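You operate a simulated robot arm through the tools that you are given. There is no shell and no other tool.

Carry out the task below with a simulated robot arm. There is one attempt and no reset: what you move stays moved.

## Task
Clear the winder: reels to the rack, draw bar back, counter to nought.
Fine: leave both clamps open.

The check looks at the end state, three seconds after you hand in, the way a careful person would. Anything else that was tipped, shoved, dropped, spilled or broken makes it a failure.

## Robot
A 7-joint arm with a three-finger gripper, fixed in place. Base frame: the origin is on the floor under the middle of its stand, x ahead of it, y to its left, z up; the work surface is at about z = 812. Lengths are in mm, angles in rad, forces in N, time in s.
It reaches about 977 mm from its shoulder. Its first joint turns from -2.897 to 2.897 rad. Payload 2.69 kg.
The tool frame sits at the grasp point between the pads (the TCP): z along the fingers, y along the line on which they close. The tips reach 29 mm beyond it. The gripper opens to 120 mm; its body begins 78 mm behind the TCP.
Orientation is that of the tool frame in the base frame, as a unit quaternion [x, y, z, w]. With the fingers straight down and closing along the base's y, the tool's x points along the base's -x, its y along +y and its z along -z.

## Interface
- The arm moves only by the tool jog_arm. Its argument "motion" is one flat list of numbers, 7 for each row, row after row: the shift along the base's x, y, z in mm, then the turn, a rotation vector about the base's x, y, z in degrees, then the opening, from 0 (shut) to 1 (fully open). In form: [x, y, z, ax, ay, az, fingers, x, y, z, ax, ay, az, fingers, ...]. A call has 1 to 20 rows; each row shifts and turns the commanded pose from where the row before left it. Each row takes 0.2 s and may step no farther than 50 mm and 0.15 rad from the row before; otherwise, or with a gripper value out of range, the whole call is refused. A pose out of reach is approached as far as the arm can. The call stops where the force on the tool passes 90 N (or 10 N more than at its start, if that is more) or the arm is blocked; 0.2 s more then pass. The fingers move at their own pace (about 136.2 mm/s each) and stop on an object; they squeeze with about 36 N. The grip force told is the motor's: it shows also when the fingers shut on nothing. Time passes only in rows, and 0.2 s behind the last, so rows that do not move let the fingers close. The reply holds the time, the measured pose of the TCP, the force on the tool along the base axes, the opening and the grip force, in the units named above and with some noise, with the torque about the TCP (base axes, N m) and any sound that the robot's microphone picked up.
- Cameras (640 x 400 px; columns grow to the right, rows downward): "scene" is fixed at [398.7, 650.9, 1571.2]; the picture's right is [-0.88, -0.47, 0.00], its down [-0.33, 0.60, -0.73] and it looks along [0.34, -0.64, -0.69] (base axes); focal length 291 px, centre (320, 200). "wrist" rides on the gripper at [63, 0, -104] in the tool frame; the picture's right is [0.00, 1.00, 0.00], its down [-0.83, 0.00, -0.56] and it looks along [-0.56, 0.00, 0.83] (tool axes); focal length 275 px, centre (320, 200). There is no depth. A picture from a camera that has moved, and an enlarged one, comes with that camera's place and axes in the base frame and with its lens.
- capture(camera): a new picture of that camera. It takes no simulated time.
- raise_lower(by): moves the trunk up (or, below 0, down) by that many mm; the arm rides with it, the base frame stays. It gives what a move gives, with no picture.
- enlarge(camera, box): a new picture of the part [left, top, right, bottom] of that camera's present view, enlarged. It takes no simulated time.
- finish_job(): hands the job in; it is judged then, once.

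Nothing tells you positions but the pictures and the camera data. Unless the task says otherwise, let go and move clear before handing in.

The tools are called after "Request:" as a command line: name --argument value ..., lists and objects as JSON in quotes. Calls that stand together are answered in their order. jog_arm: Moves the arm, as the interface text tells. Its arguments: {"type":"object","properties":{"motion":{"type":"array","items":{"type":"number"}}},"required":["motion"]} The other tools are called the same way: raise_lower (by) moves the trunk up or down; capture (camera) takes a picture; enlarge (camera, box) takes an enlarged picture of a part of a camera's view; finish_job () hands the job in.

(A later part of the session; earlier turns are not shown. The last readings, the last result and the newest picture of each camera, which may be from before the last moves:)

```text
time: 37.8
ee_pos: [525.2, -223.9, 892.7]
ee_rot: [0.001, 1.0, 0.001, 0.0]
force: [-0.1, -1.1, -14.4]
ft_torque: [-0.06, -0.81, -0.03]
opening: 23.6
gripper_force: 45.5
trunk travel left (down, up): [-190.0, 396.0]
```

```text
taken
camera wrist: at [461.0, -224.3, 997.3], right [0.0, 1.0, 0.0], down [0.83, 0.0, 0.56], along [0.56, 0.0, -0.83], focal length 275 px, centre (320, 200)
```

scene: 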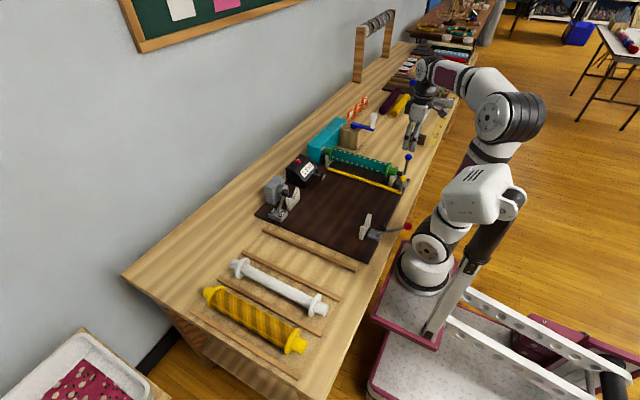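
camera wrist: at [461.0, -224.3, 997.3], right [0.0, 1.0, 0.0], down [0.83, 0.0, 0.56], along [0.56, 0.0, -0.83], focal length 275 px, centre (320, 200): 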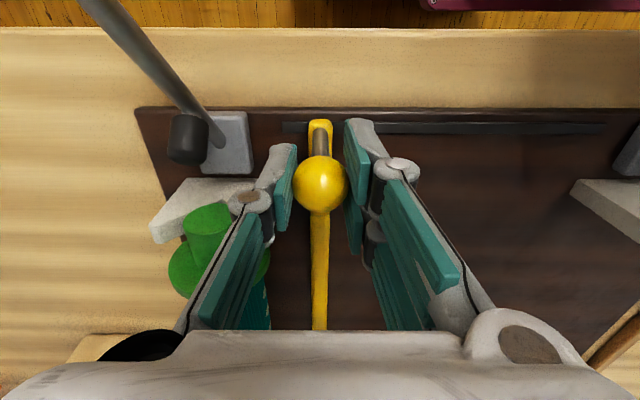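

The bar slides freely. Before committing, I'll nudge it back toward −y to see whether its starting place was the end stop.

Request:
jog_arm --motion '[0, -5, -2, 0, 0, 0, 0, 0, -5, -2, 0, 0, 0, 0]'

Request:
jog_arm --motion '[0, -2, 0, 0, 0, 0, 0, 0, -2, 0, 0, 0, 0, 0]'

Request:
enlarge --camera "wrist" --box '[270, 90, 398, 170]'

```text
time: 38.4
ee_pos: [526.5, -235.5, 891.1]
ee_rot: [0.001, 1.0, -0.003, 0.003]
force: [2.2, -0.9, 30.8]
ft_torque: [0.04, -0.06, 0.04]
opening: 24.1
gripper_force: 44.9
trunk travel left (down, up): [-190.0, 396.0]
```

```text
time: 39.0
ee_pos: [525.5, -235.2, 889.2]
ee_rot: [0.0, 1.0, 0.001, 0.0]
force: [7.7, 23.4, 28.2]
ft_torque: [0.1, -0.19, 0.04]
opening: 23.4
gripper_force: 45.2
trunk travel left (down, up): [-190.0, 396.0]
```

```text
5.00 times, centred on (334, 130) of wrist
camera zoom: at [460.9, -236.2, 993.6], right [-0.01, 1.0, 0.0], down [0.83, 0.0, 0.56], along [0.56, 0.0, -0.83], focal length 1376 px, centre (250, 550)
```

zoom: 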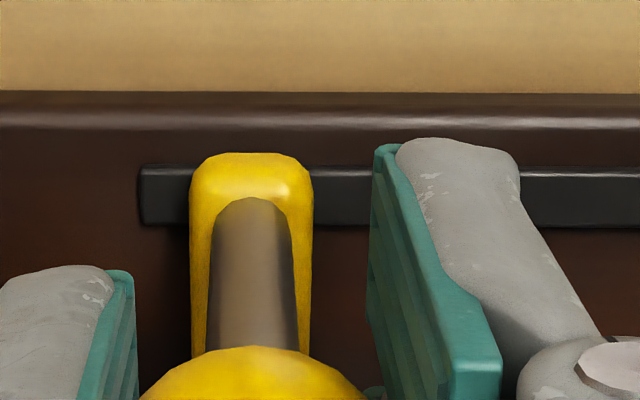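

The bar's starting place is an end stop, so "back" means the far end of the rail by the white side. I'll relieve the vertical load and slide it over in stages.

Request:
jog_arm --motion '[0, 5, 2, 0, 0, 0, 0, 0, 7, 0.5, 0, 0, 0, 0, 0, 10, 0, 0, 0, 0, 0, 0, 10, 0, 0, 0, 0, 0, 0, 10, 0, 0, 0, 0, 0]'

Request:
enlarge --camera "scene" --box '[270, 120, 430, 220]'

```text
time: 40.2
ee_pos: [525.5, -195.4, 890.6]
ee_rot: [0.0, 1.0, 0.0, -0.001]
force: [2.6, -0.8, -33.1]
ft_torque: [0.01, 0.0, 0.03]
opening: 23.7
gripper_force: 44.8
trunk travel left (down, up): [-190.0, 396.0]
```

```text
4.00 times, centred on (350, 170) of scene
camera zoom: at [398.7, 650.9, 1571.2], right [-0.88, -0.47, 0.0], down [-0.33, 0.6, -0.73], along [0.34, -0.64, -0.69], focal length 1163 px, centre (200, 320)
```

zoom: 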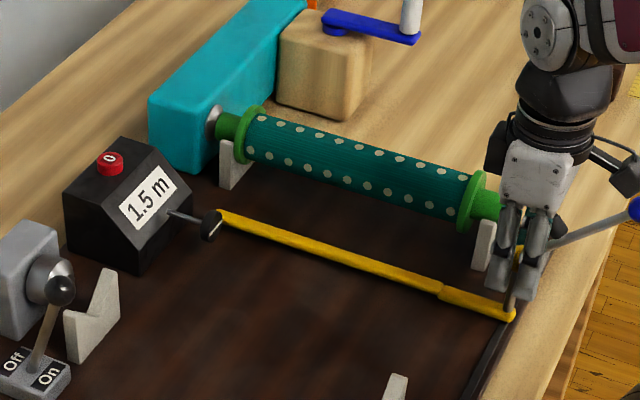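

Request:
jog_arm --motion '[0, 8, -1.5, 0, 0, 0, 0, 0, 8, 0, 0, 0, 0, 0, 0, 8, 0, 0, 0, 0, 0, 0, 8, 0, 0, 0, 0, 0]'

Request:
enlarge --camera "scene" --box '[270, 120, 430, 220]'

```text
time: 41.2
ee_pos: [525.1, -163.6, 890.9]
ee_rot: [0.0, 1.0, -0.001, 0.001]
force: [-5.6, -1.6, 4.4]
ft_torque: [0.09, 0.26, 0.02]
opening: 23.7
gripper_force: 45.4
trunk travel left (down, up): [-190.0, 396.0]
```

```text
4.00 times, centred on (350, 170) of scene
camera zoom: at [398.7, 650.9, 1571.2], right [-0.88, -0.47, 0.0], down [-0.33, 0.6, -0.73], along [0.34, -0.64, -0.69], focal length 1163 px, centre (200, 320)
```

zoom: 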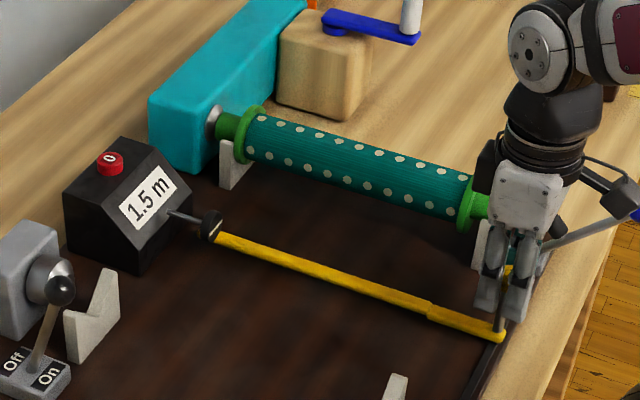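

Request:
jog_arm --motion '[0, 7, 0, 0, 0, 0, 0, 0, 7, 0, 0, 0, 0, 0, 0, 7, 0, 0, 0, 0, 0, 0, 7, 0, 0, 0, 0, 0, 0, 7, 0, 0, 0, 0, 0]'

Request:
enlarge --camera "scene" --box '[270, 120, 430, 220]'

```text
time: 42.4
ee_pos: [525.3, -128.8, 890.7]
ee_rot: [0.0, 1.0, -0.001, 0.002]
force: [-5.5, -1.2, 23.2]
ft_torque: [0.02, 0.07, 0.04]
opening: 23.8
gripper_force: 44.7
trunk travel left (down, up): [-190.0, 396.0]
```

```text
4.00 times, centred on (350, 170) of scene
camera zoom: at [398.7, 650.9, 1571.2], right [-0.88, -0.47, 0.0], down [-0.33, 0.6, -0.73], along [0.34, -0.64, -0.69], focal length 1163 px, centre (200, 320)
```

zoom: 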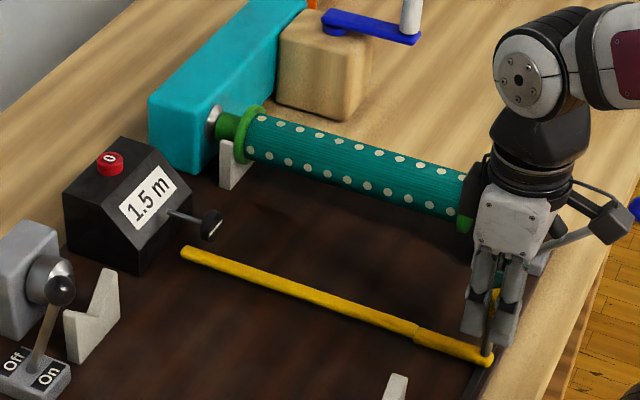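

It passed under the knob cleanly. Continuing toward the far stop.

Request:
jog_arm --motion '[0, 9, 1, 0, 0, 0, 0, 0, 9, 0, 0, 0, 0, 0, 0, 9, 0, 0, 0, 0, 0, 0, 9, 0, 0, 0, 0, 0, 0, 9, 0, 0, 0, 0, 0, 0, 9, 0, 0, 0, 0, 0, 0, 9, 0, 0, 0, 0, 0]'

Request:
enlarge --camera "scene" --box '[290, 150, 418, 230]'

Request:
capture --camera "wrist"

```text
time: 44.0
ee_pos: [525.8, -67.2, 892.2]
ee_rot: [0.001, 1.0, -0.001, -0.001]
force: [-3.6, 0.0, 0.2]
ft_torque: [-0.02, -0.74, 0.03]
opening: 23.5
gripper_force: 44.7
trunk travel left (down, up): [-190.0, 396.0]
```

```text
5.00 times, centred on (354, 190) of scene
camera zoom: at [398.7, 650.9, 1571.2], right [-0.88, -0.47, 0.0], down [-0.33, 0.6, -0.73], along [0.34, -0.64, -0.69], focal length 1453 px, centre (150, 250)
```

zoom: 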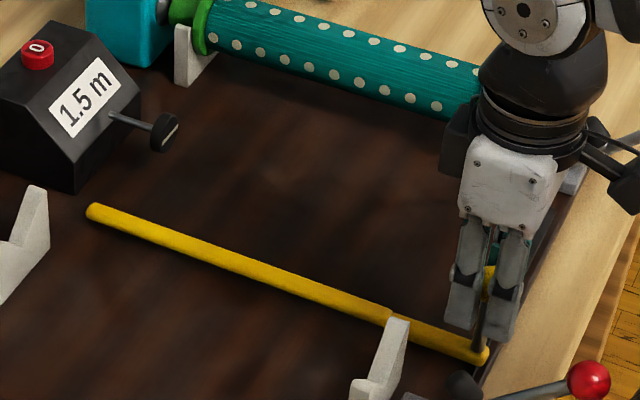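

```text
taken
camera wrist: at [461.0, -66.3, 995.3], right [0.0, 1.0, 0.0], down [0.83, 0.0, 0.56], along [0.56, 0.0, -0.83], focal length 275 px, centre (320, 200)
```

wrist: 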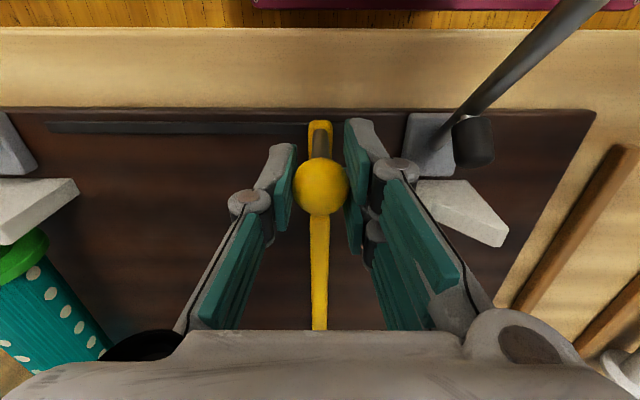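

Request:
jog_arm --motion '[0, 5, 0, 0, 0, 0, 0, 0, 5, 0, 0, 0, 0, 0, 0, 4, 0, 0, 0, 0, 0]'

Request:
enlarge --camera "wrist" --box '[250, 90, 378, 170]'

```text
time: 44.8
ee_pos: [525.7, -52.2, 889.9]
ee_rot: [0.001, 1.0, 0.0, 0.0]
force: [-2.1, -1.4, -6.7]
ft_torque: [0.09, -0.3, 0.1]
opening: 23.5
gripper_force: 45.2
trunk travel left (down, up): [-190.0, 396.0]
```

```text
5.00 times, centred on (314, 130) of wrist
camera zoom: at [461.1, -52.6, 995.3], right [0.0, 1.0, 0.0], down [0.83, 0.0, 0.56], along [0.56, 0.0, -0.83], focal length 1376 px, centre (350, 550)
```

zoom: 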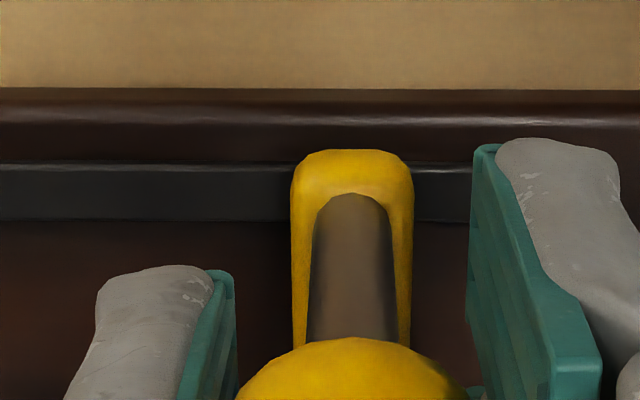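

Request:
jog_arm --motion '[0, 3, 0, 0, 0, 0, 0, 0, 3, 0, 0, 0, 0, 0]'

```text
time: 45.4
ee_pos: [525.5, -46.7, 890.8]
ee_rot: [0.0, 1.0, -0.001, 0.001]
force: [2.4, -1.8, -12.5]
ft_torque: [0.07, 0.53, -0.13]
opening: 23.4
gripper_force: 45.6
trunk travel left (down, up): [-190.0, 396.0]
```

Request:
jog_arm --motion '[0, 2, 0, 0, 0, 0, 0]'

Request:
jog_arm --motion '[0, 2, 0, 0, 0, 0, 0]'

Request:
enlarge --camera "wrist" --box '[250, 90, 378, 170]'

```text
time: 45.8
ee_pos: [526.2, -45.0, 891.2]
ee_rot: [0.0, 1.0, -0.001, 0.0]
force: [0.7, -10.2, -10.2]
ft_torque: [0.02, 0.69, 0.02]
opening: 23.4
gripper_force: 45.1
trunk travel left (down, up): [-190.0, 396.0]
```

```text
time: 46.2
ee_pos: [525.3, -44.8, 891.1]
ee_rot: [0.001, 1.0, -0.002, 0.0]
force: [-1.9, -34.9, -15.0]
ft_torque: [-0.14, 0.33, -0.05]
opening: 23.3
gripper_force: 45.1
trunk travel left (down, up): [-190.0, 396.0]
```

```text
5.00 times, centred on (314, 130) of wrist
camera zoom: at [461.0, -45.1, 995.3], right [0.0, 1.0, 0.0], down [0.83, 0.0, 0.56], along [0.56, 0.0, -0.83], focal length 1376 px, centre (350, 550)
```

zoom: 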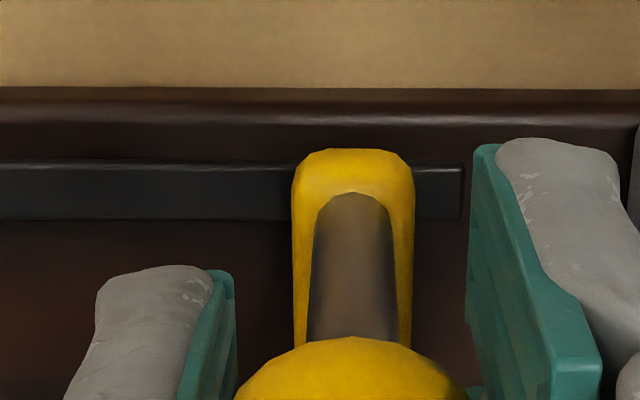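

The far stop is reached, with about 35 N push-back and the same margin to the rail end as at the other side. I'll release and lift off.

Request:
jog_arm --motion '[0, -2, 0, 0, 0, 0, 0, 0, 0, 0, 0, 0, 0, 0.31, 0, 0, 0, 0, 0, 0, 0.31, 0, 0, 30, 0, 0, 0, 0.31, 0, 0, 45, 0, 0, 0, 0.31, 0, 0, 45, 0, 0, 0, 0.5]'

Request:
capture --camera "scene"

Request:
capture --camera "wrist"

```text
time: 47.6
ee_pos: [525.0, -44.6, 1012.8]
ee_rot: [0.001, 1.0, -0.001, 0.0]
force: [-0.3, 0.4, 0.8]
ft_torque: [0.0, 0.01, 0.01]
opening: 60.5
gripper_force: 0.1
trunk travel left (down, up): [-190.0, 396.0]
```

```text
taken
```

scene: 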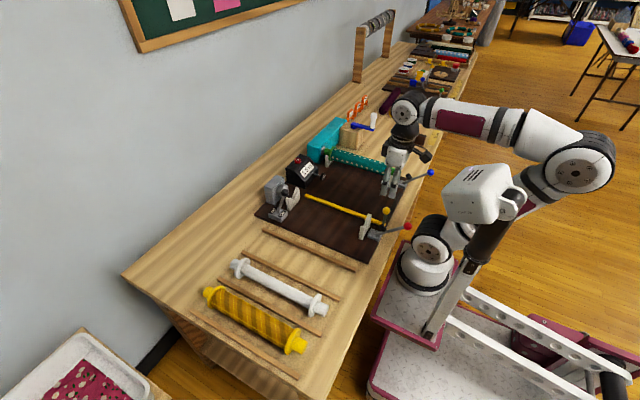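

```text
taken
camera wrist: at [461.1, -44.5, 1116.8], right [0.0, 1.0, 0.0], down [0.83, 0.0, 0.56], along [0.56, 0.0, -0.83], focal length 275 px, centre (320, 200)
```

wrist: 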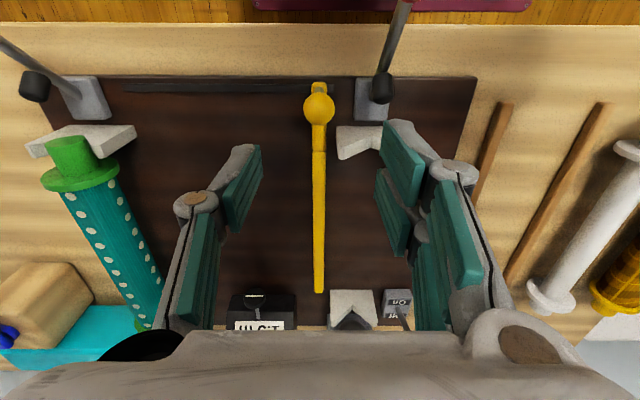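

The bar is at its far stop. Next is the green reel, so I'll move above its middle (about x=720, y=−291).

Request:
jog_arm --motion '[27.9, -35.2, 0, 0, 0, 0, 0.75, 27.9, -35.2, 0, 0, 0, 0, 0.75, 27.9, -35.2, 0, 0, 0, 0, 0.75, 27.9, -35.2, 0, 0, 0, 0, 0.75, 27.9, -35.2, 0, 0, 0, 0, 0.75, 27.9, -35.2, 0, 0, 0, 0, 0.75, 27.9, -35.2, 0, 0, 0, 0, 0.75]'

Request:
capture --camera "wrist"

Request:
enlarge --camera "wrist" --box '[220, 180, 420, 305]'

Request:
enlarge --camera "scene" --box '[290, 100, 450, 200]'

```text
time: 49.2
ee_pos: [722.7, -289.9, 1009.5]
ee_rot: [0.001, 1.0, -0.001, 0.001]
force: [-0.4, 1.4, 0.7]
ft_torque: [-0.02, 0.01, 0.01]
opening: 89.9
gripper_force: 0.2
trunk travel left (down, up): [-190.0, 396.0]
```

```text
taken
camera wrist: at [657.3, -290.2, 1113.7], right [-0.01, 1.0, 0.0], down [0.83, 0.01, 0.56], along [0.56, 0.0, -0.83], focal length 275 px, centre (320, 200)
```

wrist: 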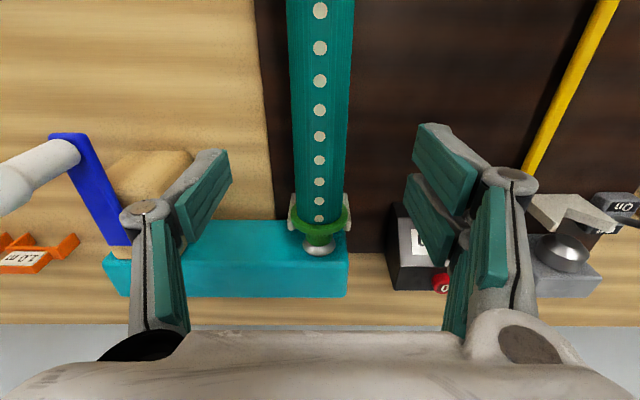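

```text
3.20 times, centred on (320, 242) of wrist
camera zoom: at [657.3, -290.2, 1113.7], right [-0.01, 1.0, 0.0], down [0.83, 0.01, 0.56], along [0.56, 0.0, -0.83], focal length 881 px, centre (320, 64)
```

zoom: 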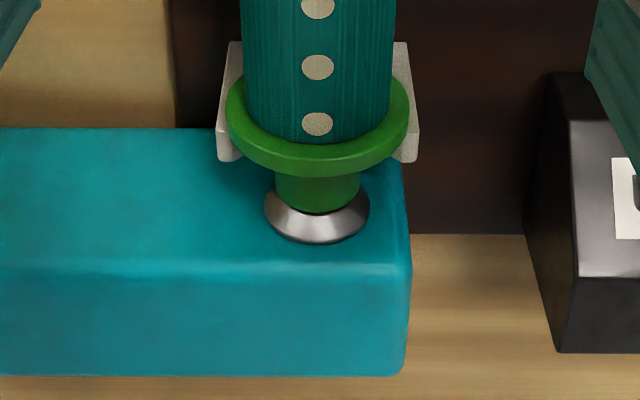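

```text
4.00 times, centred on (370, 150) of scene
camera zoom: at [398.7, 650.9, 1571.2], right [-0.88, -0.47, 0.0], down [-0.33, 0.6, -0.73], along [0.34, -0.64, -0.69], focal length 1163 px, centre (120, 400)
```

zoom: 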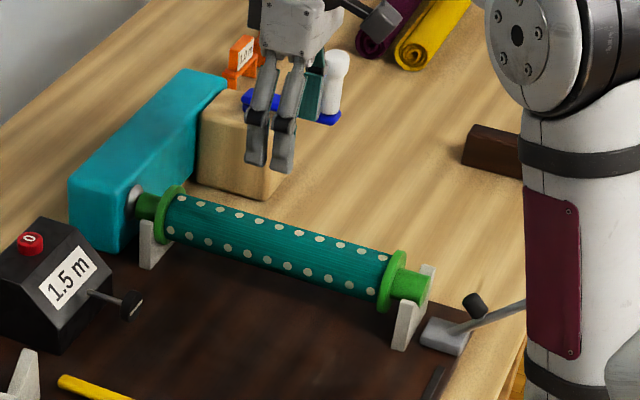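

Green barrel (about 50 mm across) is centred at y≈−291, with nothing close to the fingers. Descending.

Request:
jog_arm --motion '[-2, -1, -46, 0, 0, 0, 0.7, -1, 0, -46, 0, 0, 0, 0.7, 0, 0, -45, 0, 0, 0, 0.7]'

Request:
capture --camera "wrist"

Request:
enlarge --camera "scene" --box '[290, 100, 450, 200]'

```text
time: 50.0
ee_pos: [718.8, -290.5, 872.8]
ee_rot: [0.001, 1.0, -0.001, 0.001]
force: [-0.6, -0.1, 0.7]
ft_torque: [-0.07, 0.0, 0.02]
opening: 84.1
gripper_force: 0.0
trunk travel left (down, up): [-190.0, 396.0]
```

```text
taken
camera wrist: at [653.9, -290.8, 977.0], right [0.0, 1.0, 0.0], down [0.83, 0.0, 0.56], along [0.56, 0.0, -0.83], focal length 275 px, centre (320, 200)
```

wrist: 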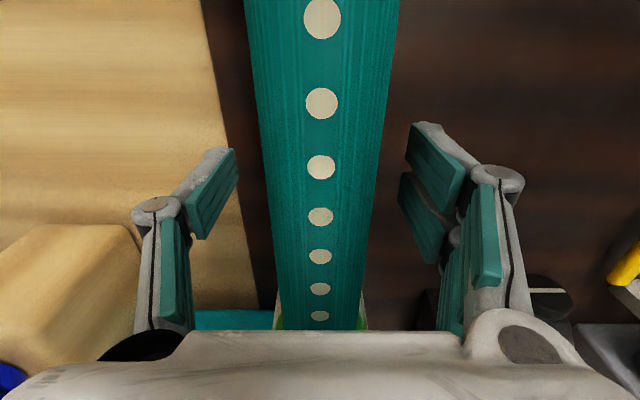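

```text
4.00 times, centred on (370, 150) of scene
camera zoom: at [398.7, 650.9, 1571.2], right [-0.88, -0.47, 0.0], down [-0.33, 0.6, -0.73], along [0.34, -0.64, -0.69], focal length 1163 px, centre (120, 400)
```

zoom: 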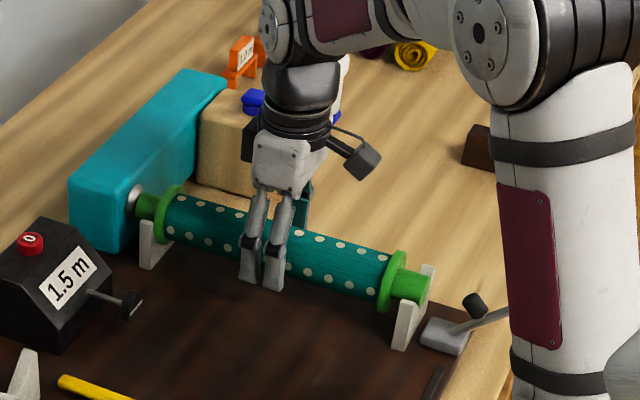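

Request:
jog_arm --motion '[0, 0, 0, 0, 0, 0, 0, 0, 0, 0, 0, 0, 0, 0, 0, 0, 0, 0, 0, 0, 0, 0, 0, 0, 0, 0, 0, 0, -4, 0, 0, 0, 0, 0, 0, -4, 0, 0.5, 0, 0, 0, 0, -4, 0, 0.5, 0, 0, 0, 0]'

Request:
enlarge --camera "scene" --box '[290, 100, 450, 200]'

```text
time: 51.6
ee_pos: [705.6, -292.1, 874.6]
ee_rot: [0.0, 1.0, -0.002, -0.001]
force: [0.2, 0.7, -0.3]
ft_torque: [-0.04, 0.03, -0.04]
opening: 48.8
gripper_force: 36.4
trunk travel left (down, up): [-190.0, 396.0]
```

```text
4.00 times, centred on (370, 150) of scene
camera zoom: at [398.7, 650.9, 1571.2], right [-0.88, -0.47, 0.0], down [-0.33, 0.6, -0.73], along [0.34, -0.64, -0.69], focal length 1163 px, centre (120, 400)
```

zoom: 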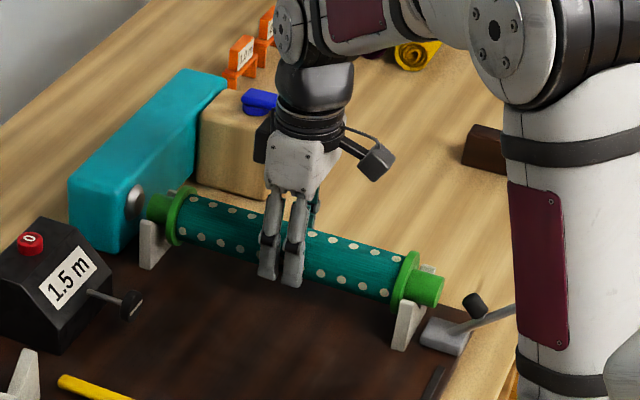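

The green reel slid off its cone too. Lifting it.

Request:
jog_arm --motion '[0, 0, 5, 0, 0, 0, 0, 0, 0, 10, 0, 0, 0, 0, 0, 0, 25, 0, 0, 0, 0]'

Request:
enlarge --camera "scene" --box '[290, 100, 450, 200]'

```text
time: 52.4
ee_pos: [706.0, -291.7, 915.1]
ee_rot: [0.001, 1.0, -0.001, 0.001]
force: [-0.1, 0.2, -2.3]
ft_torque: [-0.01, 0.02, 0.02]
opening: 49.1
gripper_force: 35.8
trunk travel left (down, up): [-190.0, 396.0]
```

```text
4.00 times, centred on (370, 150) of scene
camera zoom: at [398.7, 650.9, 1571.2], right [-0.88, -0.47, 0.0], down [-0.33, 0.6, -0.73], along [0.34, -0.64, -0.69], focal length 1163 px, centre (120, 400)
```

zoom: 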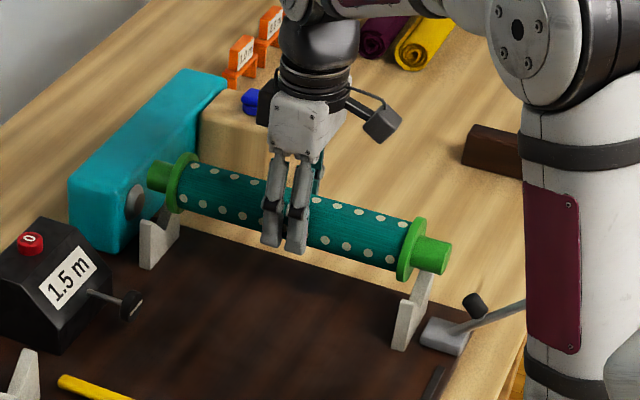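

Request:
jog_arm --motion '[0, 0, 43, 0, 0, 0, 0, 0, 0, 43, 0, 0, 0, 0, 0, 0, 43, 0, 0, 0, 0, 0, 46.4, 0, 0, 0, 0, 0, 0, 46.4, 0, 0, 0, 0, 0, 0, 46.4, 0, 0, 0, 0, 0, 0, 46.4, 0, 0, 0, 0, 0, 0, 46.4, 0, 0, 0, 0, 0, 0, 46.4, 0, 0, 0, 0, 0, 0, 46.4, 0, 0, 0, 0, 0, 0, 46.4, 0, 0, 0, 0, 0, 0, 46.4, 0, 0, 0, 0, 0, 0, 46.4, 0, 0, 0, 0, 0, 0, 46.2, 0, 0, 0, 0, 0]'

Request:
capture --camera "scene"

Request:
capture --camera "wrist"

```text
time: 55.4
ee_pos: [707.0, 220.4, 1044.9]
ee_rot: [0.001, 1.0, -0.001, 0.0]
force: [0.8, -0.5, -1.2]
ft_torque: [0.03, 0.02, 0.0]
opening: 48.9
gripper_force: 35.8
trunk travel left (down, up): [-190.0, 396.0]
```

```text
taken
```

scene: 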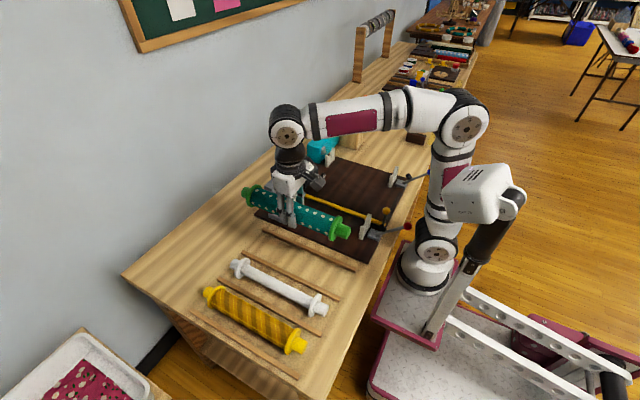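

```text
taken
camera wrist: at [642.5, 219.3, 1148.6], right [0.0, 1.0, 0.0], down [0.83, 0.0, 0.56], along [0.56, 0.0, -0.83], focal length 275 px, centre (320, 200)
```

wrist: 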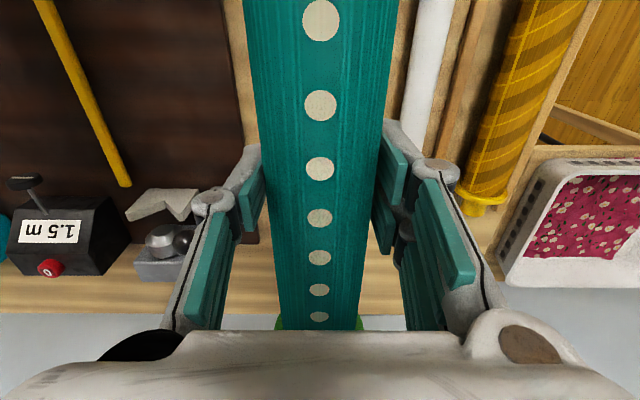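

The slot is only about 90 mm wide. With this low grip the fingertips would catch the slats as I open, so I'll take the reel back to its cradles, regrip about 12 mm higher, and return.

Request:
jog_arm --motion '[0, -46.4, 0, 0, 0, 0, 0, 0, -46.4, 0, 0, 0, 0, 0, 0, -46.4, 0, 0, 0, 0, 0, 0, -46.4, 0, 0, 0, 0, 0, 0, -46.4, 0, 0, 0, 0, 0, 0, -46.4, 0, 0, 0, 0, 0, 0, -46.4, 0, 0, 0, 0, 0, 0, -46.4, 0, 0, 0, 0, 0, 0, -46.4, 0, 0, 0, 0, 0, 0, -46.4, 0, 0, 0, 0, 0, 0, -46.2, 0, 0, 0, 0, 0, 0, 0, -43, 0, 0, 0, 0, 0, 0, -43, 0, 0, 0, 0, 0, 0, -43, 0, 0, 0, 0]'

Request:
enlarge --camera "scene" --box '[290, 100, 450, 200]'

Request:
capture --camera "wrist"

```text
time: 58.4
ee_pos: [705.5, -290.5, 915.2]
ee_rot: [-0.001, 1.0, -0.001, 0.0]
force: [-0.4, -0.7, -2.1]
ft_torque: [-0.02, 0.02, 0.0]
opening: 49.0
gripper_force: 36.6
trunk travel left (down, up): [-190.0, 396.0]
```

```text
4.00 times, centred on (370, 150) of scene
camera zoom: at [398.7, 650.9, 1571.2], right [-0.88, -0.47, 0.0], down [-0.33, 0.6, -0.73], along [0.34, -0.64, -0.69], focal length 1163 px, centre (120, 400)
```

zoom: 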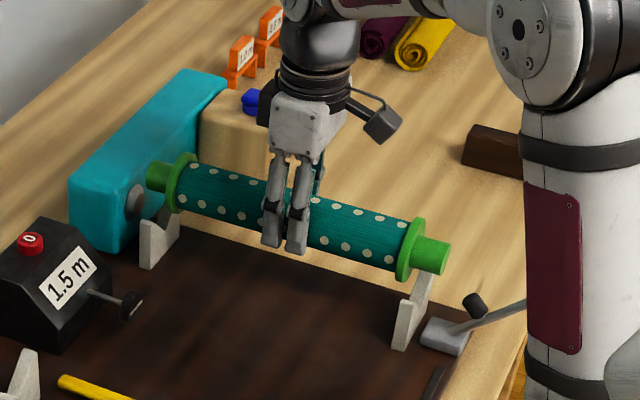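

```text
taken
camera wrist: at [640.9, -291.5, 1019.0], right [0.0, 1.0, 0.0], down [0.83, 0.0, 0.56], along [0.56, 0.0, -0.83], focal length 275 px, centre (320, 200)
```

wrist: 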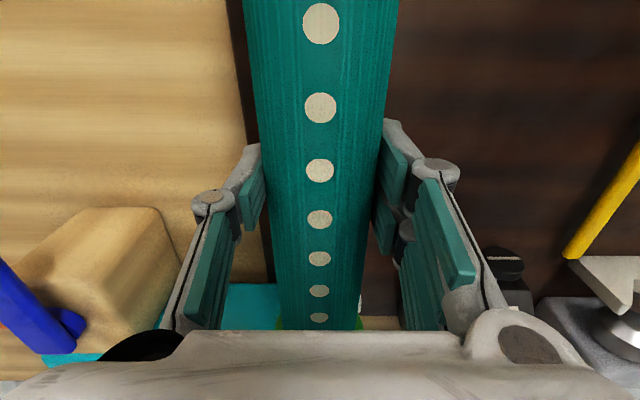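

Request:
jog_arm --motion '[0, 0, -25, 0, 0, 0, 0, 0, 0, -12, 0, 0, 0, 0, 0, 0, -2, 0, 0, 0, 0]'

Request:
jog_arm --motion '[0, 0, -1, 0, 0, 0, 0, 0, 0, 0, 0, 0, 0, 0]'

```text
time: 59.2
ee_pos: [705.7, -291.4, 876.1]
ee_rot: [0.0, 1.0, -0.001, 0.0]
force: [-0.4, -1.1, -1.4]
ft_torque: [-0.03, 0.01, -0.01]
opening: 49.0
gripper_force: 35.7
trunk travel left (down, up): [-190.0, 396.0]
```

```text
time: 59.8
ee_pos: [706.3, -291.4, 874.5]
ee_rot: [0.0, 1.0, 0.0, 0.0]
force: [-0.2, -0.2, -2.0]
ft_torque: [0.0, 0.0, -0.04]
opening: 48.9
gripper_force: 35.9
trunk travel left (down, up): [-190.0, 396.0]
```

Request:
jog_arm --motion '[0, 0, -1, 0, 0, 0, 0]'

Request:
jog_arm --motion '[0, 0, -1, 0, 0, 0, 0]'

Request:
enlarge --camera "scene" --box '[290, 120, 418, 200]'

```text
time: 60.2
ee_pos: [706.6, -290.7, 874.1]
ee_rot: [0.0, 1.0, -0.001, 0.001]
force: [1.1, 0.4, -1.4]
ft_torque: [-0.01, -0.11, 0.06]
opening: 48.9
gripper_force: 35.7
trunk travel left (down, up): [-190.0, 396.0]
```

```text
time: 60.6
ee_pos: [706.3, -291.5, 874.9]
ee_rot: [0.0, 1.0, -0.001, 0.001]
force: [-0.8, 5.0, 6.5]
ft_torque: [-0.04, 0.24, -0.1]
opening: 49.0
gripper_force: 36.3
trunk travel left (down, up): [-190.0, 396.0]
```

```text
5.00 times, centred on (354, 160) of scene
camera zoom: at [398.7, 650.9, 1571.2], right [-0.88, -0.47, 0.0], down [-0.33, 0.6, -0.73], along [0.34, -0.64, -0.69], focal length 1453 px, centre (150, 400)
```

zoom: 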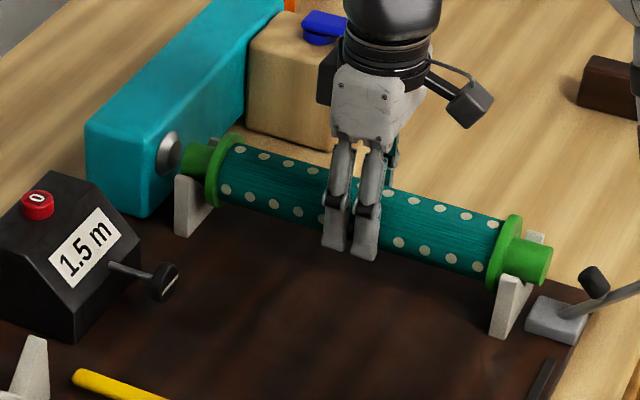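

It's resting on the cradles. I'll open, rise 12 mm, and regrip.

Request:
jog_arm --motion '[0, 0, 0, 0, 0, 0, 0.55, 0, 0, 0, 0, 0, 0, 0.6, 0, 0, 6, 0, 0, 0, 0.6, 0, 0, 6.5, 0, 0, 0, 0.6]'

Request:
enlarge --camera "wrist" --box '[200, 120, 440, 270]'

Request:
enlarge --camera "scene" --box '[290, 120, 418, 200]'

```text
time: 61.6
ee_pos: [707.1, -292.1, 885.7]
ee_rot: [0.001, 1.0, -0.001, 0.0]
force: [-0.3, -0.1, -0.1]
ft_torque: [0.01, -0.01, 0.0]
opening: 71.9
gripper_force: 0.0
trunk travel left (down, up): [-190.0, 396.0]
```

```text
2.67 times, centred on (320, 195) of wrist
camera zoom: at [641.3, -292.2, 990.0], right [0.0, 1.0, 0.0], down [0.83, 0.0, 0.56], along [0.56, 0.0, -0.83], focal length 734 px, centre (320, 213)
```

zoom: 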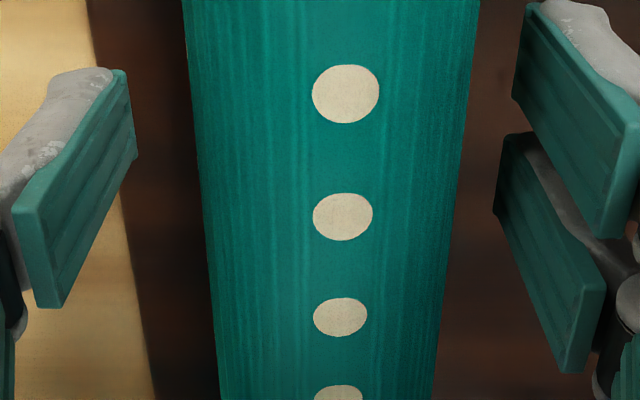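

```text
5.00 times, centred on (354, 160) of scene
camera zoom: at [398.7, 650.9, 1571.2], right [-0.88, -0.47, 0.0], down [-0.33, 0.6, -0.73], along [0.34, -0.64, -0.69], focal length 1453 px, centre (150, 400)
```

zoom: 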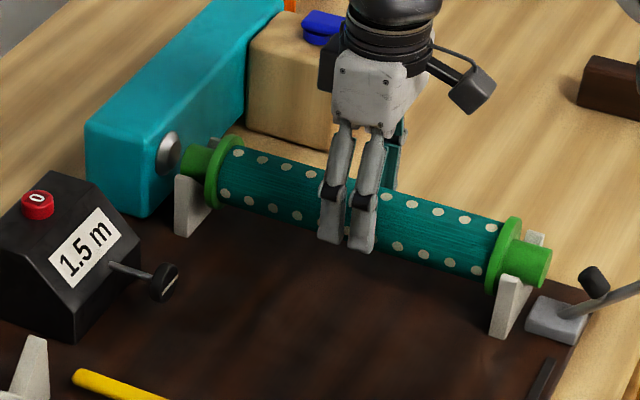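

The axis is at z≈870, so I'll regrip with the grasp point about 12–13 mm above it.

Request:
jog_arm --motion '[0, 1, -2.5, 0, 0, 0, 0.6, 0, 0, 0, 0, 0, 0, 0, 0, 0, 0, 0, 0, 0, 0, 0, 0, 0, 0, 0, 0, 0, 0, 0, 0, 0, 0, 0, 0]'

Request:
jog_arm --motion '[0, 0, 5, 0, 0, 0, 0, 0, 0, 10, 0, 0, 0, 0, 0, 0, 20, 0, 0, 0, 0, 0, 0, 0, 0, 0, 0, 0]'

Request:
enlarge --camera "scene" --box '[290, 120, 418, 200]'

Request:
capture --camera "wrist"

```text
time: 62.8
ee_pos: [706.9, -291.0, 882.8]
ee_rot: [0.0, 1.0, -0.001, 0.0]
force: [1.3, 7.4, 4.3]
ft_torque: [0.16, -0.04, -0.05]
opening: 49.1
gripper_force: 36.1
trunk travel left (down, up): [-190.0, 396.0]
```

```text
time: 63.8
ee_pos: [706.7, -291.4, 918.7]
ee_rot: [0.0, 1.0, 0.0, 0.0]
force: [-0.3, -0.7, -1.8]
ft_torque: [0.0, -0.01, 0.0]
opening: 49.4
gripper_force: 36.3
trunk travel left (down, up): [-190.0, 396.0]
```

```text
5.00 times, centred on (354, 160) of scene
camera zoom: at [398.7, 650.9, 1571.2], right [-0.88, -0.47, 0.0], down [-0.33, 0.6, -0.73], along [0.34, -0.64, -0.69], focal length 1453 px, centre (150, 400)
```

zoom: 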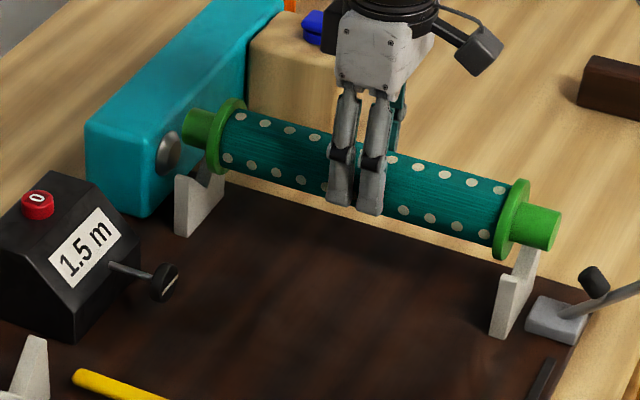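

```text
taken
camera wrist: at [641.3, -291.5, 1022.5], right [0.0, 1.0, 0.0], down [0.83, 0.0, 0.56], along [0.56, 0.0, -0.83], focal length 275 px, centre (320, 200)
```

wrist: 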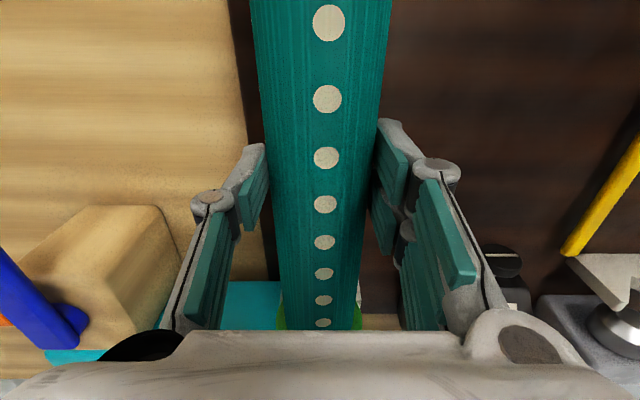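

Good grip. Carrying it back over to the first rack slot (y≈218).

Request:
jog_arm --motion '[0, 0, 43, 0, 0, 0, 0, 0, 0, 43, 0, 0, 0, 0, 0, 0, 43, 0, 0, 0, 0, 0, 46.3, 0, 0, 0, 0, 0, 0, 46.3, 0, 0, 0, 0, 0, 0, 46.3, 0, 0, 0, 0, 0, 0, 46.3, 0, 0, 0, 0, 0, 0, 46.3, 0, 0, 0, 0, 0, 0, 46.3, 0, 0, 0, 0, 0, 0, 46.3, 0, 0, 0, 0, 0, 0, 46.3, 0, 0, 0, 0, 0, 0, 46.3, 0, 0, 0, 0, 0, 0, 46.3, 0, 0, 0, 0, 0, 0, 46.3, 0, 0, 0, 0, 0]'

Request:
jog_arm --motion '[0, 0, -40, 0, 0, 0, 0, 0, 0, -40, 0, 0, 0, 0, 0, 0, -40, 0, 0, 0, 0, 0, 0, 0, 0, 0, 0, 0]'

Request:
capture --camera "wrist"

Request:
enlarge --camera "scene" --box '[200, 180, 392, 300]'

```text
time: 66.8
ee_pos: [707.5, 218.8, 1047.2]
ee_rot: [0.001, 1.0, -0.001, 0.0]
force: [-1.0, 0.8, -2.6]
ft_torque: [0.04, 0.01, -0.02]
opening: 49.4
gripper_force: 36.1
trunk travel left (down, up): [-190.0, 396.0]
```

```text
time: 67.8
ee_pos: [707.0, 219.2, 927.4]
ee_rot: [0.001, 1.0, -0.001, 0.001]
force: [-0.6, 0.6, -2.2]
ft_torque: [-0.02, -0.02, 0.0]
opening: 49.4
gripper_force: 36.2
trunk travel left (down, up): [-190.0, 396.0]
```

```text
taken
camera wrist: at [641.9, 218.9, 1031.3], right [0.0, 1.0, 0.0], down [0.83, 0.0, 0.56], along [0.56, 0.0, -0.83], focal length 275 px, centre (320, 200)
```

wrist: 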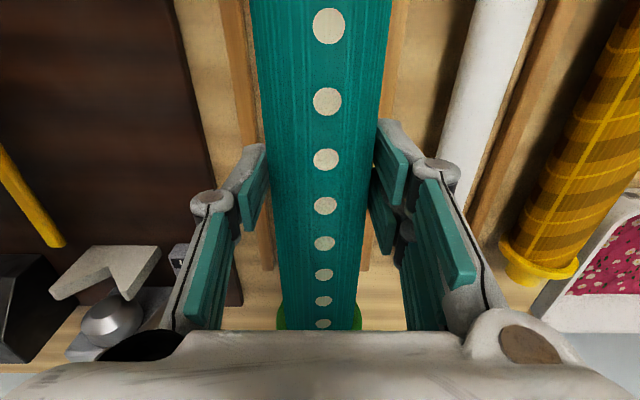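

```text
3.33 times, centred on (296, 240) of scene
camera zoom: at [398.7, 650.9, 1571.2], right [-0.88, -0.47, 0.0], down [-0.33, 0.6, -0.73], along [0.34, -0.64, -0.69], focal length 969 px, centre (400, 67)
```

zoom: 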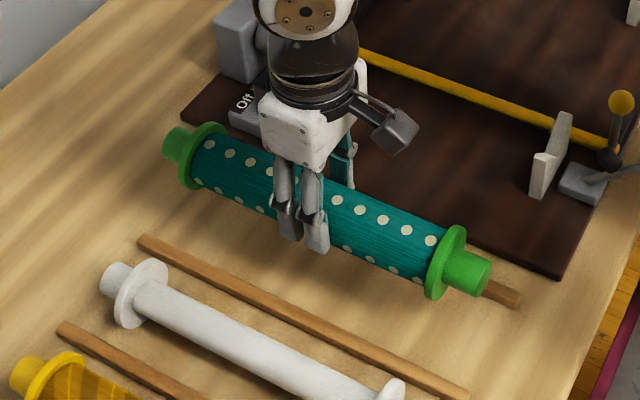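

Request:
enlarge --camera "wrist" --box '[160, 0, 480, 200]'

```text
2.00 times, centred on (320, 100) of wrist
camera zoom: at [641.9, 218.9, 1031.3], right [0.0, 1.0, 0.0], down [0.83, 0.0, 0.56], along [0.56, 0.0, -0.83], focal length 551 px, centre (320, 400)
```

zoom: 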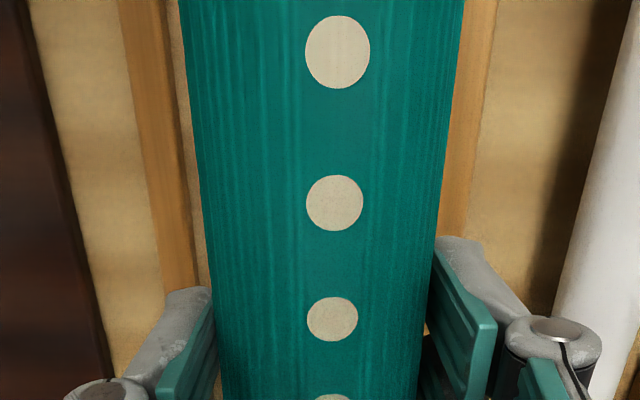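

Slot centre reads y≈216, so I'll shift slightly and lower.

Request:
jog_arm --motion '[0, -2.5, -25, 0, 0, 0, 0, 0, 0, -25, 0, 0, 0, 0, 0, 0, -12, 0, 0, 0, 0, 0, 0, -5, 0, 0, 0, 0]'

Request:
capture --camera "wrist"

Request:
enlarge --camera "scene" --box '[220, 200, 380, 300]'

```text
time: 68.8
ee_pos: [707.1, 215.0, 861.6]
ee_rot: [0.0, 1.0, -0.002, 0.001]
force: [0.2, 0.0, -2.1]
ft_torque: [0.0, 0.01, 0.0]
opening: 49.5
gripper_force: 36.3
trunk travel left (down, up): [-190.0, 396.0]
```

```text
taken
camera wrist: at [641.9, 216.3, 964.6], right [0.0, 1.0, 0.0], down [0.83, 0.0, 0.56], along [0.56, 0.0, -0.83], focal length 275 px, centre (320, 200)
```

wrist: 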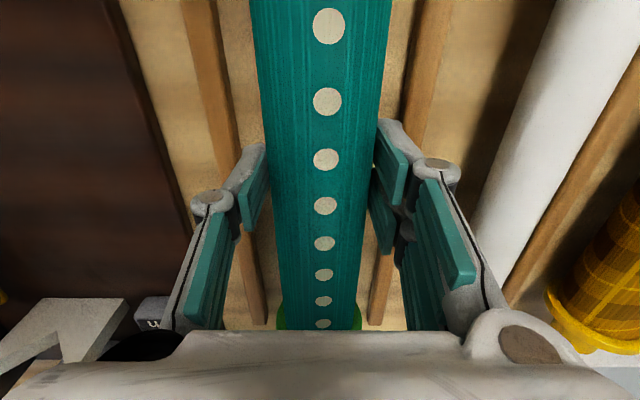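

```text
4.00 times, centred on (300, 250) of scene
camera zoom: at [398.7, 650.9, 1571.2], right [-0.88, -0.47, 0.0], down [-0.33, 0.6, -0.73], along [0.34, -0.64, -0.69], focal length 1163 px, centre (400, 0)
```

zoom: 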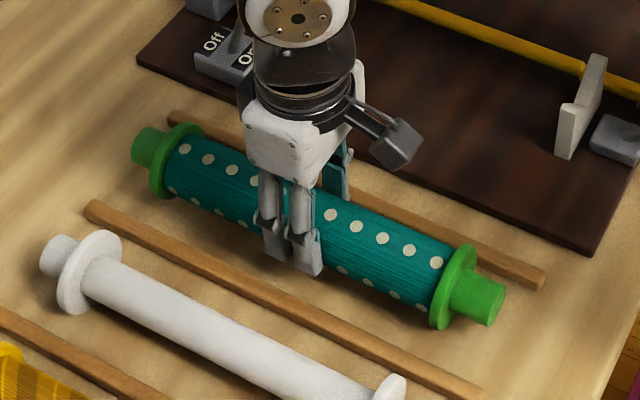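

Well centred. Easing down in small steps.

Request:
jog_arm --motion '[0, 0, -3, 0, 0, 0, 0, 0, 0, -2, 0, 0, 0, 0, 0, 0, -1, 0, 0, 0, 0]'

Request:
jog_arm --motion '[0, 0, -1, 0, 0, 0, 0, 0, 0, -1, 0, 0, 0, 0]'

Request:
jog_arm --motion '[0, 0, -1, 0, 0, 0, 0]'

```text
time: 69.6
ee_pos: [706.6, 216.0, 853.3]
ee_rot: [0.0, 1.0, -0.001, 0.001]
force: [-0.5, 0.9, -2.0]
ft_torque: [0.02, 0.0, -0.04]
opening: 49.1
gripper_force: 36.1
trunk travel left (down, up): [-190.0, 396.0]
```

```text
time: 70.2
ee_pos: [706.0, 217.3, 851.2]
ee_rot: [0.0, 1.0, 0.0, 0.001]
force: [-0.3, -0.5, -2.5]
ft_torque: [-0.01, 0.0, 0.01]
opening: 49.7
gripper_force: 36.2
trunk travel left (down, up): [-190.0, 396.0]
```

```text
time: 70.6
ee_pos: [707.4, 215.6, 851.5]
ee_rot: [0.0, 1.0, -0.001, 0.001]
force: [0.4, 0.1, 3.6]
ft_torque: [0.03, 0.12, 0.03]
opening: 49.4
gripper_force: 36.3
trunk travel left (down, up): [-190.0, 396.0]
```

Flanges have touched down, at the height predicted. Opening slightly and lifting away.

Request:
jog_arm --motion '[0, 0, 0, 0, 0, 0, 0.44, 0, 0, 0, 0, 0, 0, 0.48, 0, 0, 0, 0, 0, 0, 0.48]'

Request:
enlarge --camera "scene" --box '[220, 200, 380, 300]'

Request:
capture --camera "wrist"

```text
time: 71.4
ee_pos: [707.5, 215.7, 851.0]
ee_rot: [0.0, 1.0, -0.001, 0.001]
force: [0.9, -0.7, -0.2]
ft_torque: [0.0, 0.0, 0.02]
opening: 57.6
gripper_force: 0.0
trunk travel left (down, up): [-190.0, 396.0]
```

```text
4.00 times, centred on (300, 250) of scene
camera zoom: at [398.7, 650.9, 1571.2], right [-0.88, -0.47, 0.0], down [-0.33, 0.6, -0.73], along [0.34, -0.64, -0.69], focal length 1163 px, centre (400, 0)
```

zoom: 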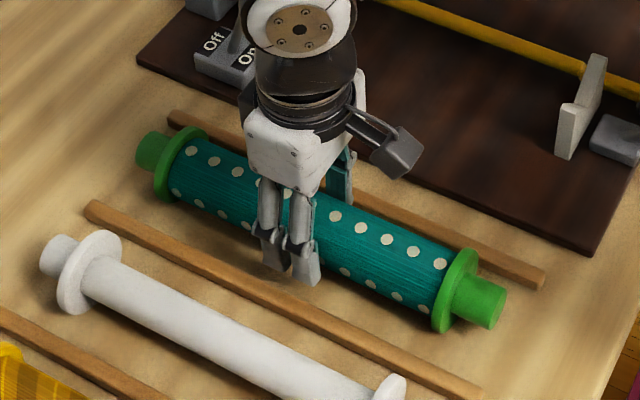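

```text
taken
camera wrist: at [641.8, 215.8, 955.2], right [0.0, 1.0, 0.0], down [0.83, 0.0, 0.56], along [0.56, 0.0, -0.83], focal length 275 px, centre (320, 200)
```

wrist: 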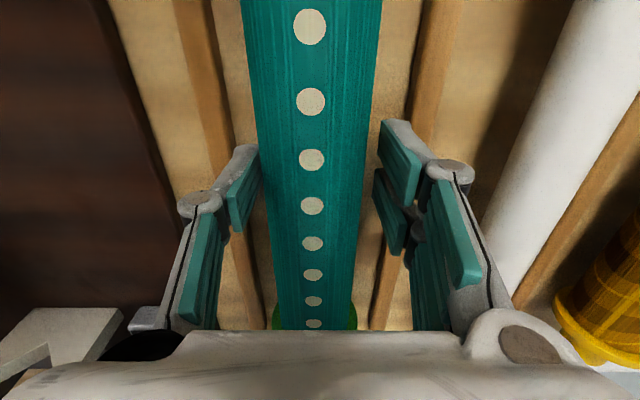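

The reel settled a couple of millimetres to one side. I'll re-centre over it and lift straight up.

Request:
jog_arm --motion '[0, -2, 3, 0, 0, 0, 0.5, 0, 0, 15, 0, 0, 0, 0.5, 0, 0, 35, 0, 0, 0, 0.5, 0, 0, 45, 0, 0, 0, 0.5, 0, 0, 45, 0, 0, 0, 0.5, 0, 0, 20, 0, 0, 0, 0.3]'

Request:
capture --camera "scene"

Request:
capture --camera "wrist"

```text
time: 72.8
ee_pos: [707.2, 214.6, 1014.3]
ee_rot: [0.0, 1.0, -0.001, -0.001]
force: [-0.7, -1.1, 0.0]
ft_torque: [0.02, -0.01, 0.03]
opening: 36.1
gripper_force: 0.1
trunk travel left (down, up): [-190.0, 396.0]
```

```text
taken
```

scene: 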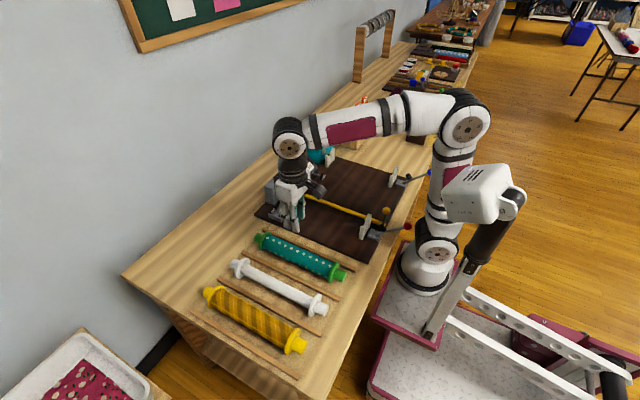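

```text
taken
camera wrist: at [641.8, 213.6, 1118.9], right [0.0, 1.0, 0.0], down [0.83, 0.0, 0.56], along [0.56, 0.0, -0.83], focal length 275 px, centre (320, 200)
```

wrist: 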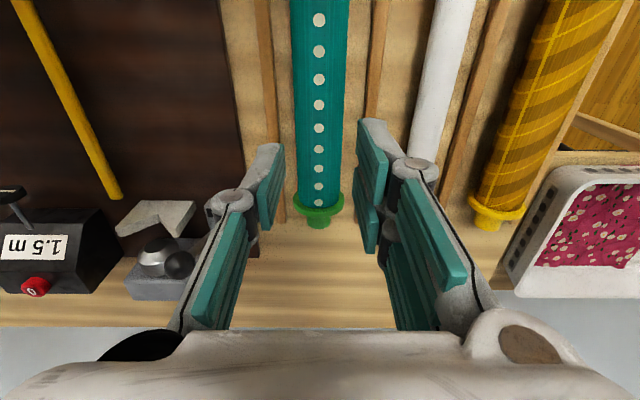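

All reels are on the rack. Now the counter: I'll take closed fingers over the red "0" button at about (931, −142, 891).

Request:
jog_arm --motion '[24.9, -39.6, 2, 0, 0, 0, 0.3, 24.9, -39.6, 2, 0, 0, 0, 0.2, 24.9, -39.6, 0, 0, 0, 0, 0.1, 24.9, -39.6, 0, 0, 0, 0, 0, 24.9, -39.6, 0, 0, 0, 0, 0, 24.9, -39.6, 0, 0, 0, 0, 0, 24.9, -39.6, 0, 0, 0, 0, 0, 24.9, -39.6, 0, 0, 0, 0, 0]'

Request:
capture --camera "wrist"

Request:
capture --camera "scene"

Request:
enlarge --camera "scene" --box '[250, 120, 378, 200]'

```text
time: 74.6
ee_pos: [905.9, -103.0, 1019.6]
ee_rot: [-0.002, 1.0, 0.0, 0.0]
force: [0.1, 0.5, 0.8]
ft_torque: [-0.04, 0.0, -0.02]
opening: 0.1
gripper_force: 28.4
trunk travel left (down, up): [-190.0, 396.0]
```

```text
taken
camera wrist: at [840.0, -103.4, 1123.5], right [-0.01, 1.0, 0.0], down [0.83, 0.01, 0.56], along [0.56, 0.0, -0.83], focal length 275 px, centre (320, 200)
```

wrist: 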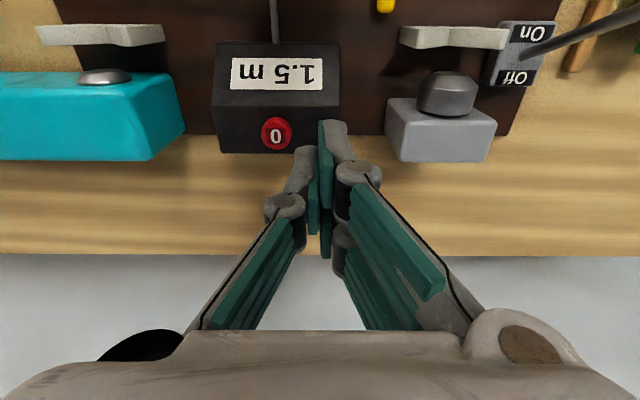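

```text
taken
```

scene: 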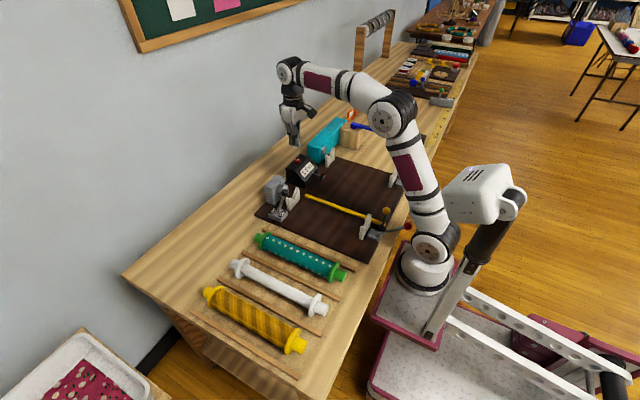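

```text
5.00 times, centred on (314, 160) of scene
camera zoom: at [398.7, 650.9, 1571.2], right [-0.88, -0.47, 0.0], down [-0.33, 0.6, -0.73], along [0.34, -0.64, -0.69], focal length 1453 px, centre (350, 400)
```

zoom: 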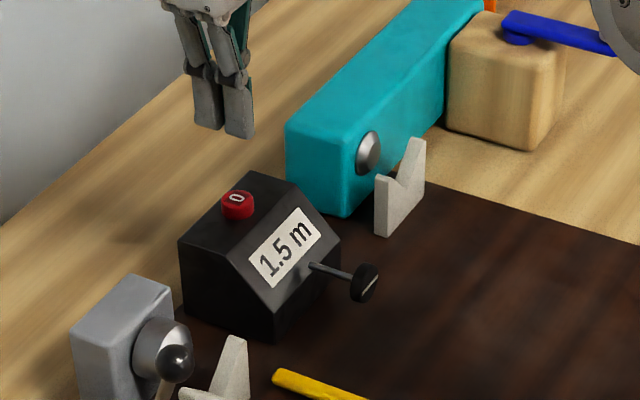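

Request:
enlarge --camera "wrist" --box '[200, 30, 392, 150]'

```text
3.33 times, centred on (296, 90) of wrist
camera zoom: at [840.0, -103.4, 1123.5], right [-0.01, 1.0, 0.0], down [0.83, 0.01, 0.56], along [0.56, 0.0, -0.83], focal length 918 px, centre (400, 567)
```

zoom: 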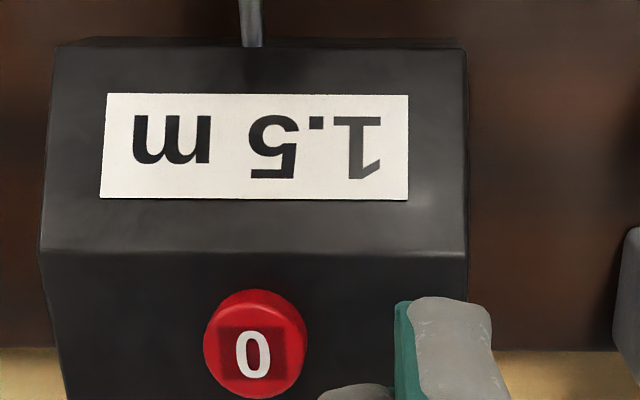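

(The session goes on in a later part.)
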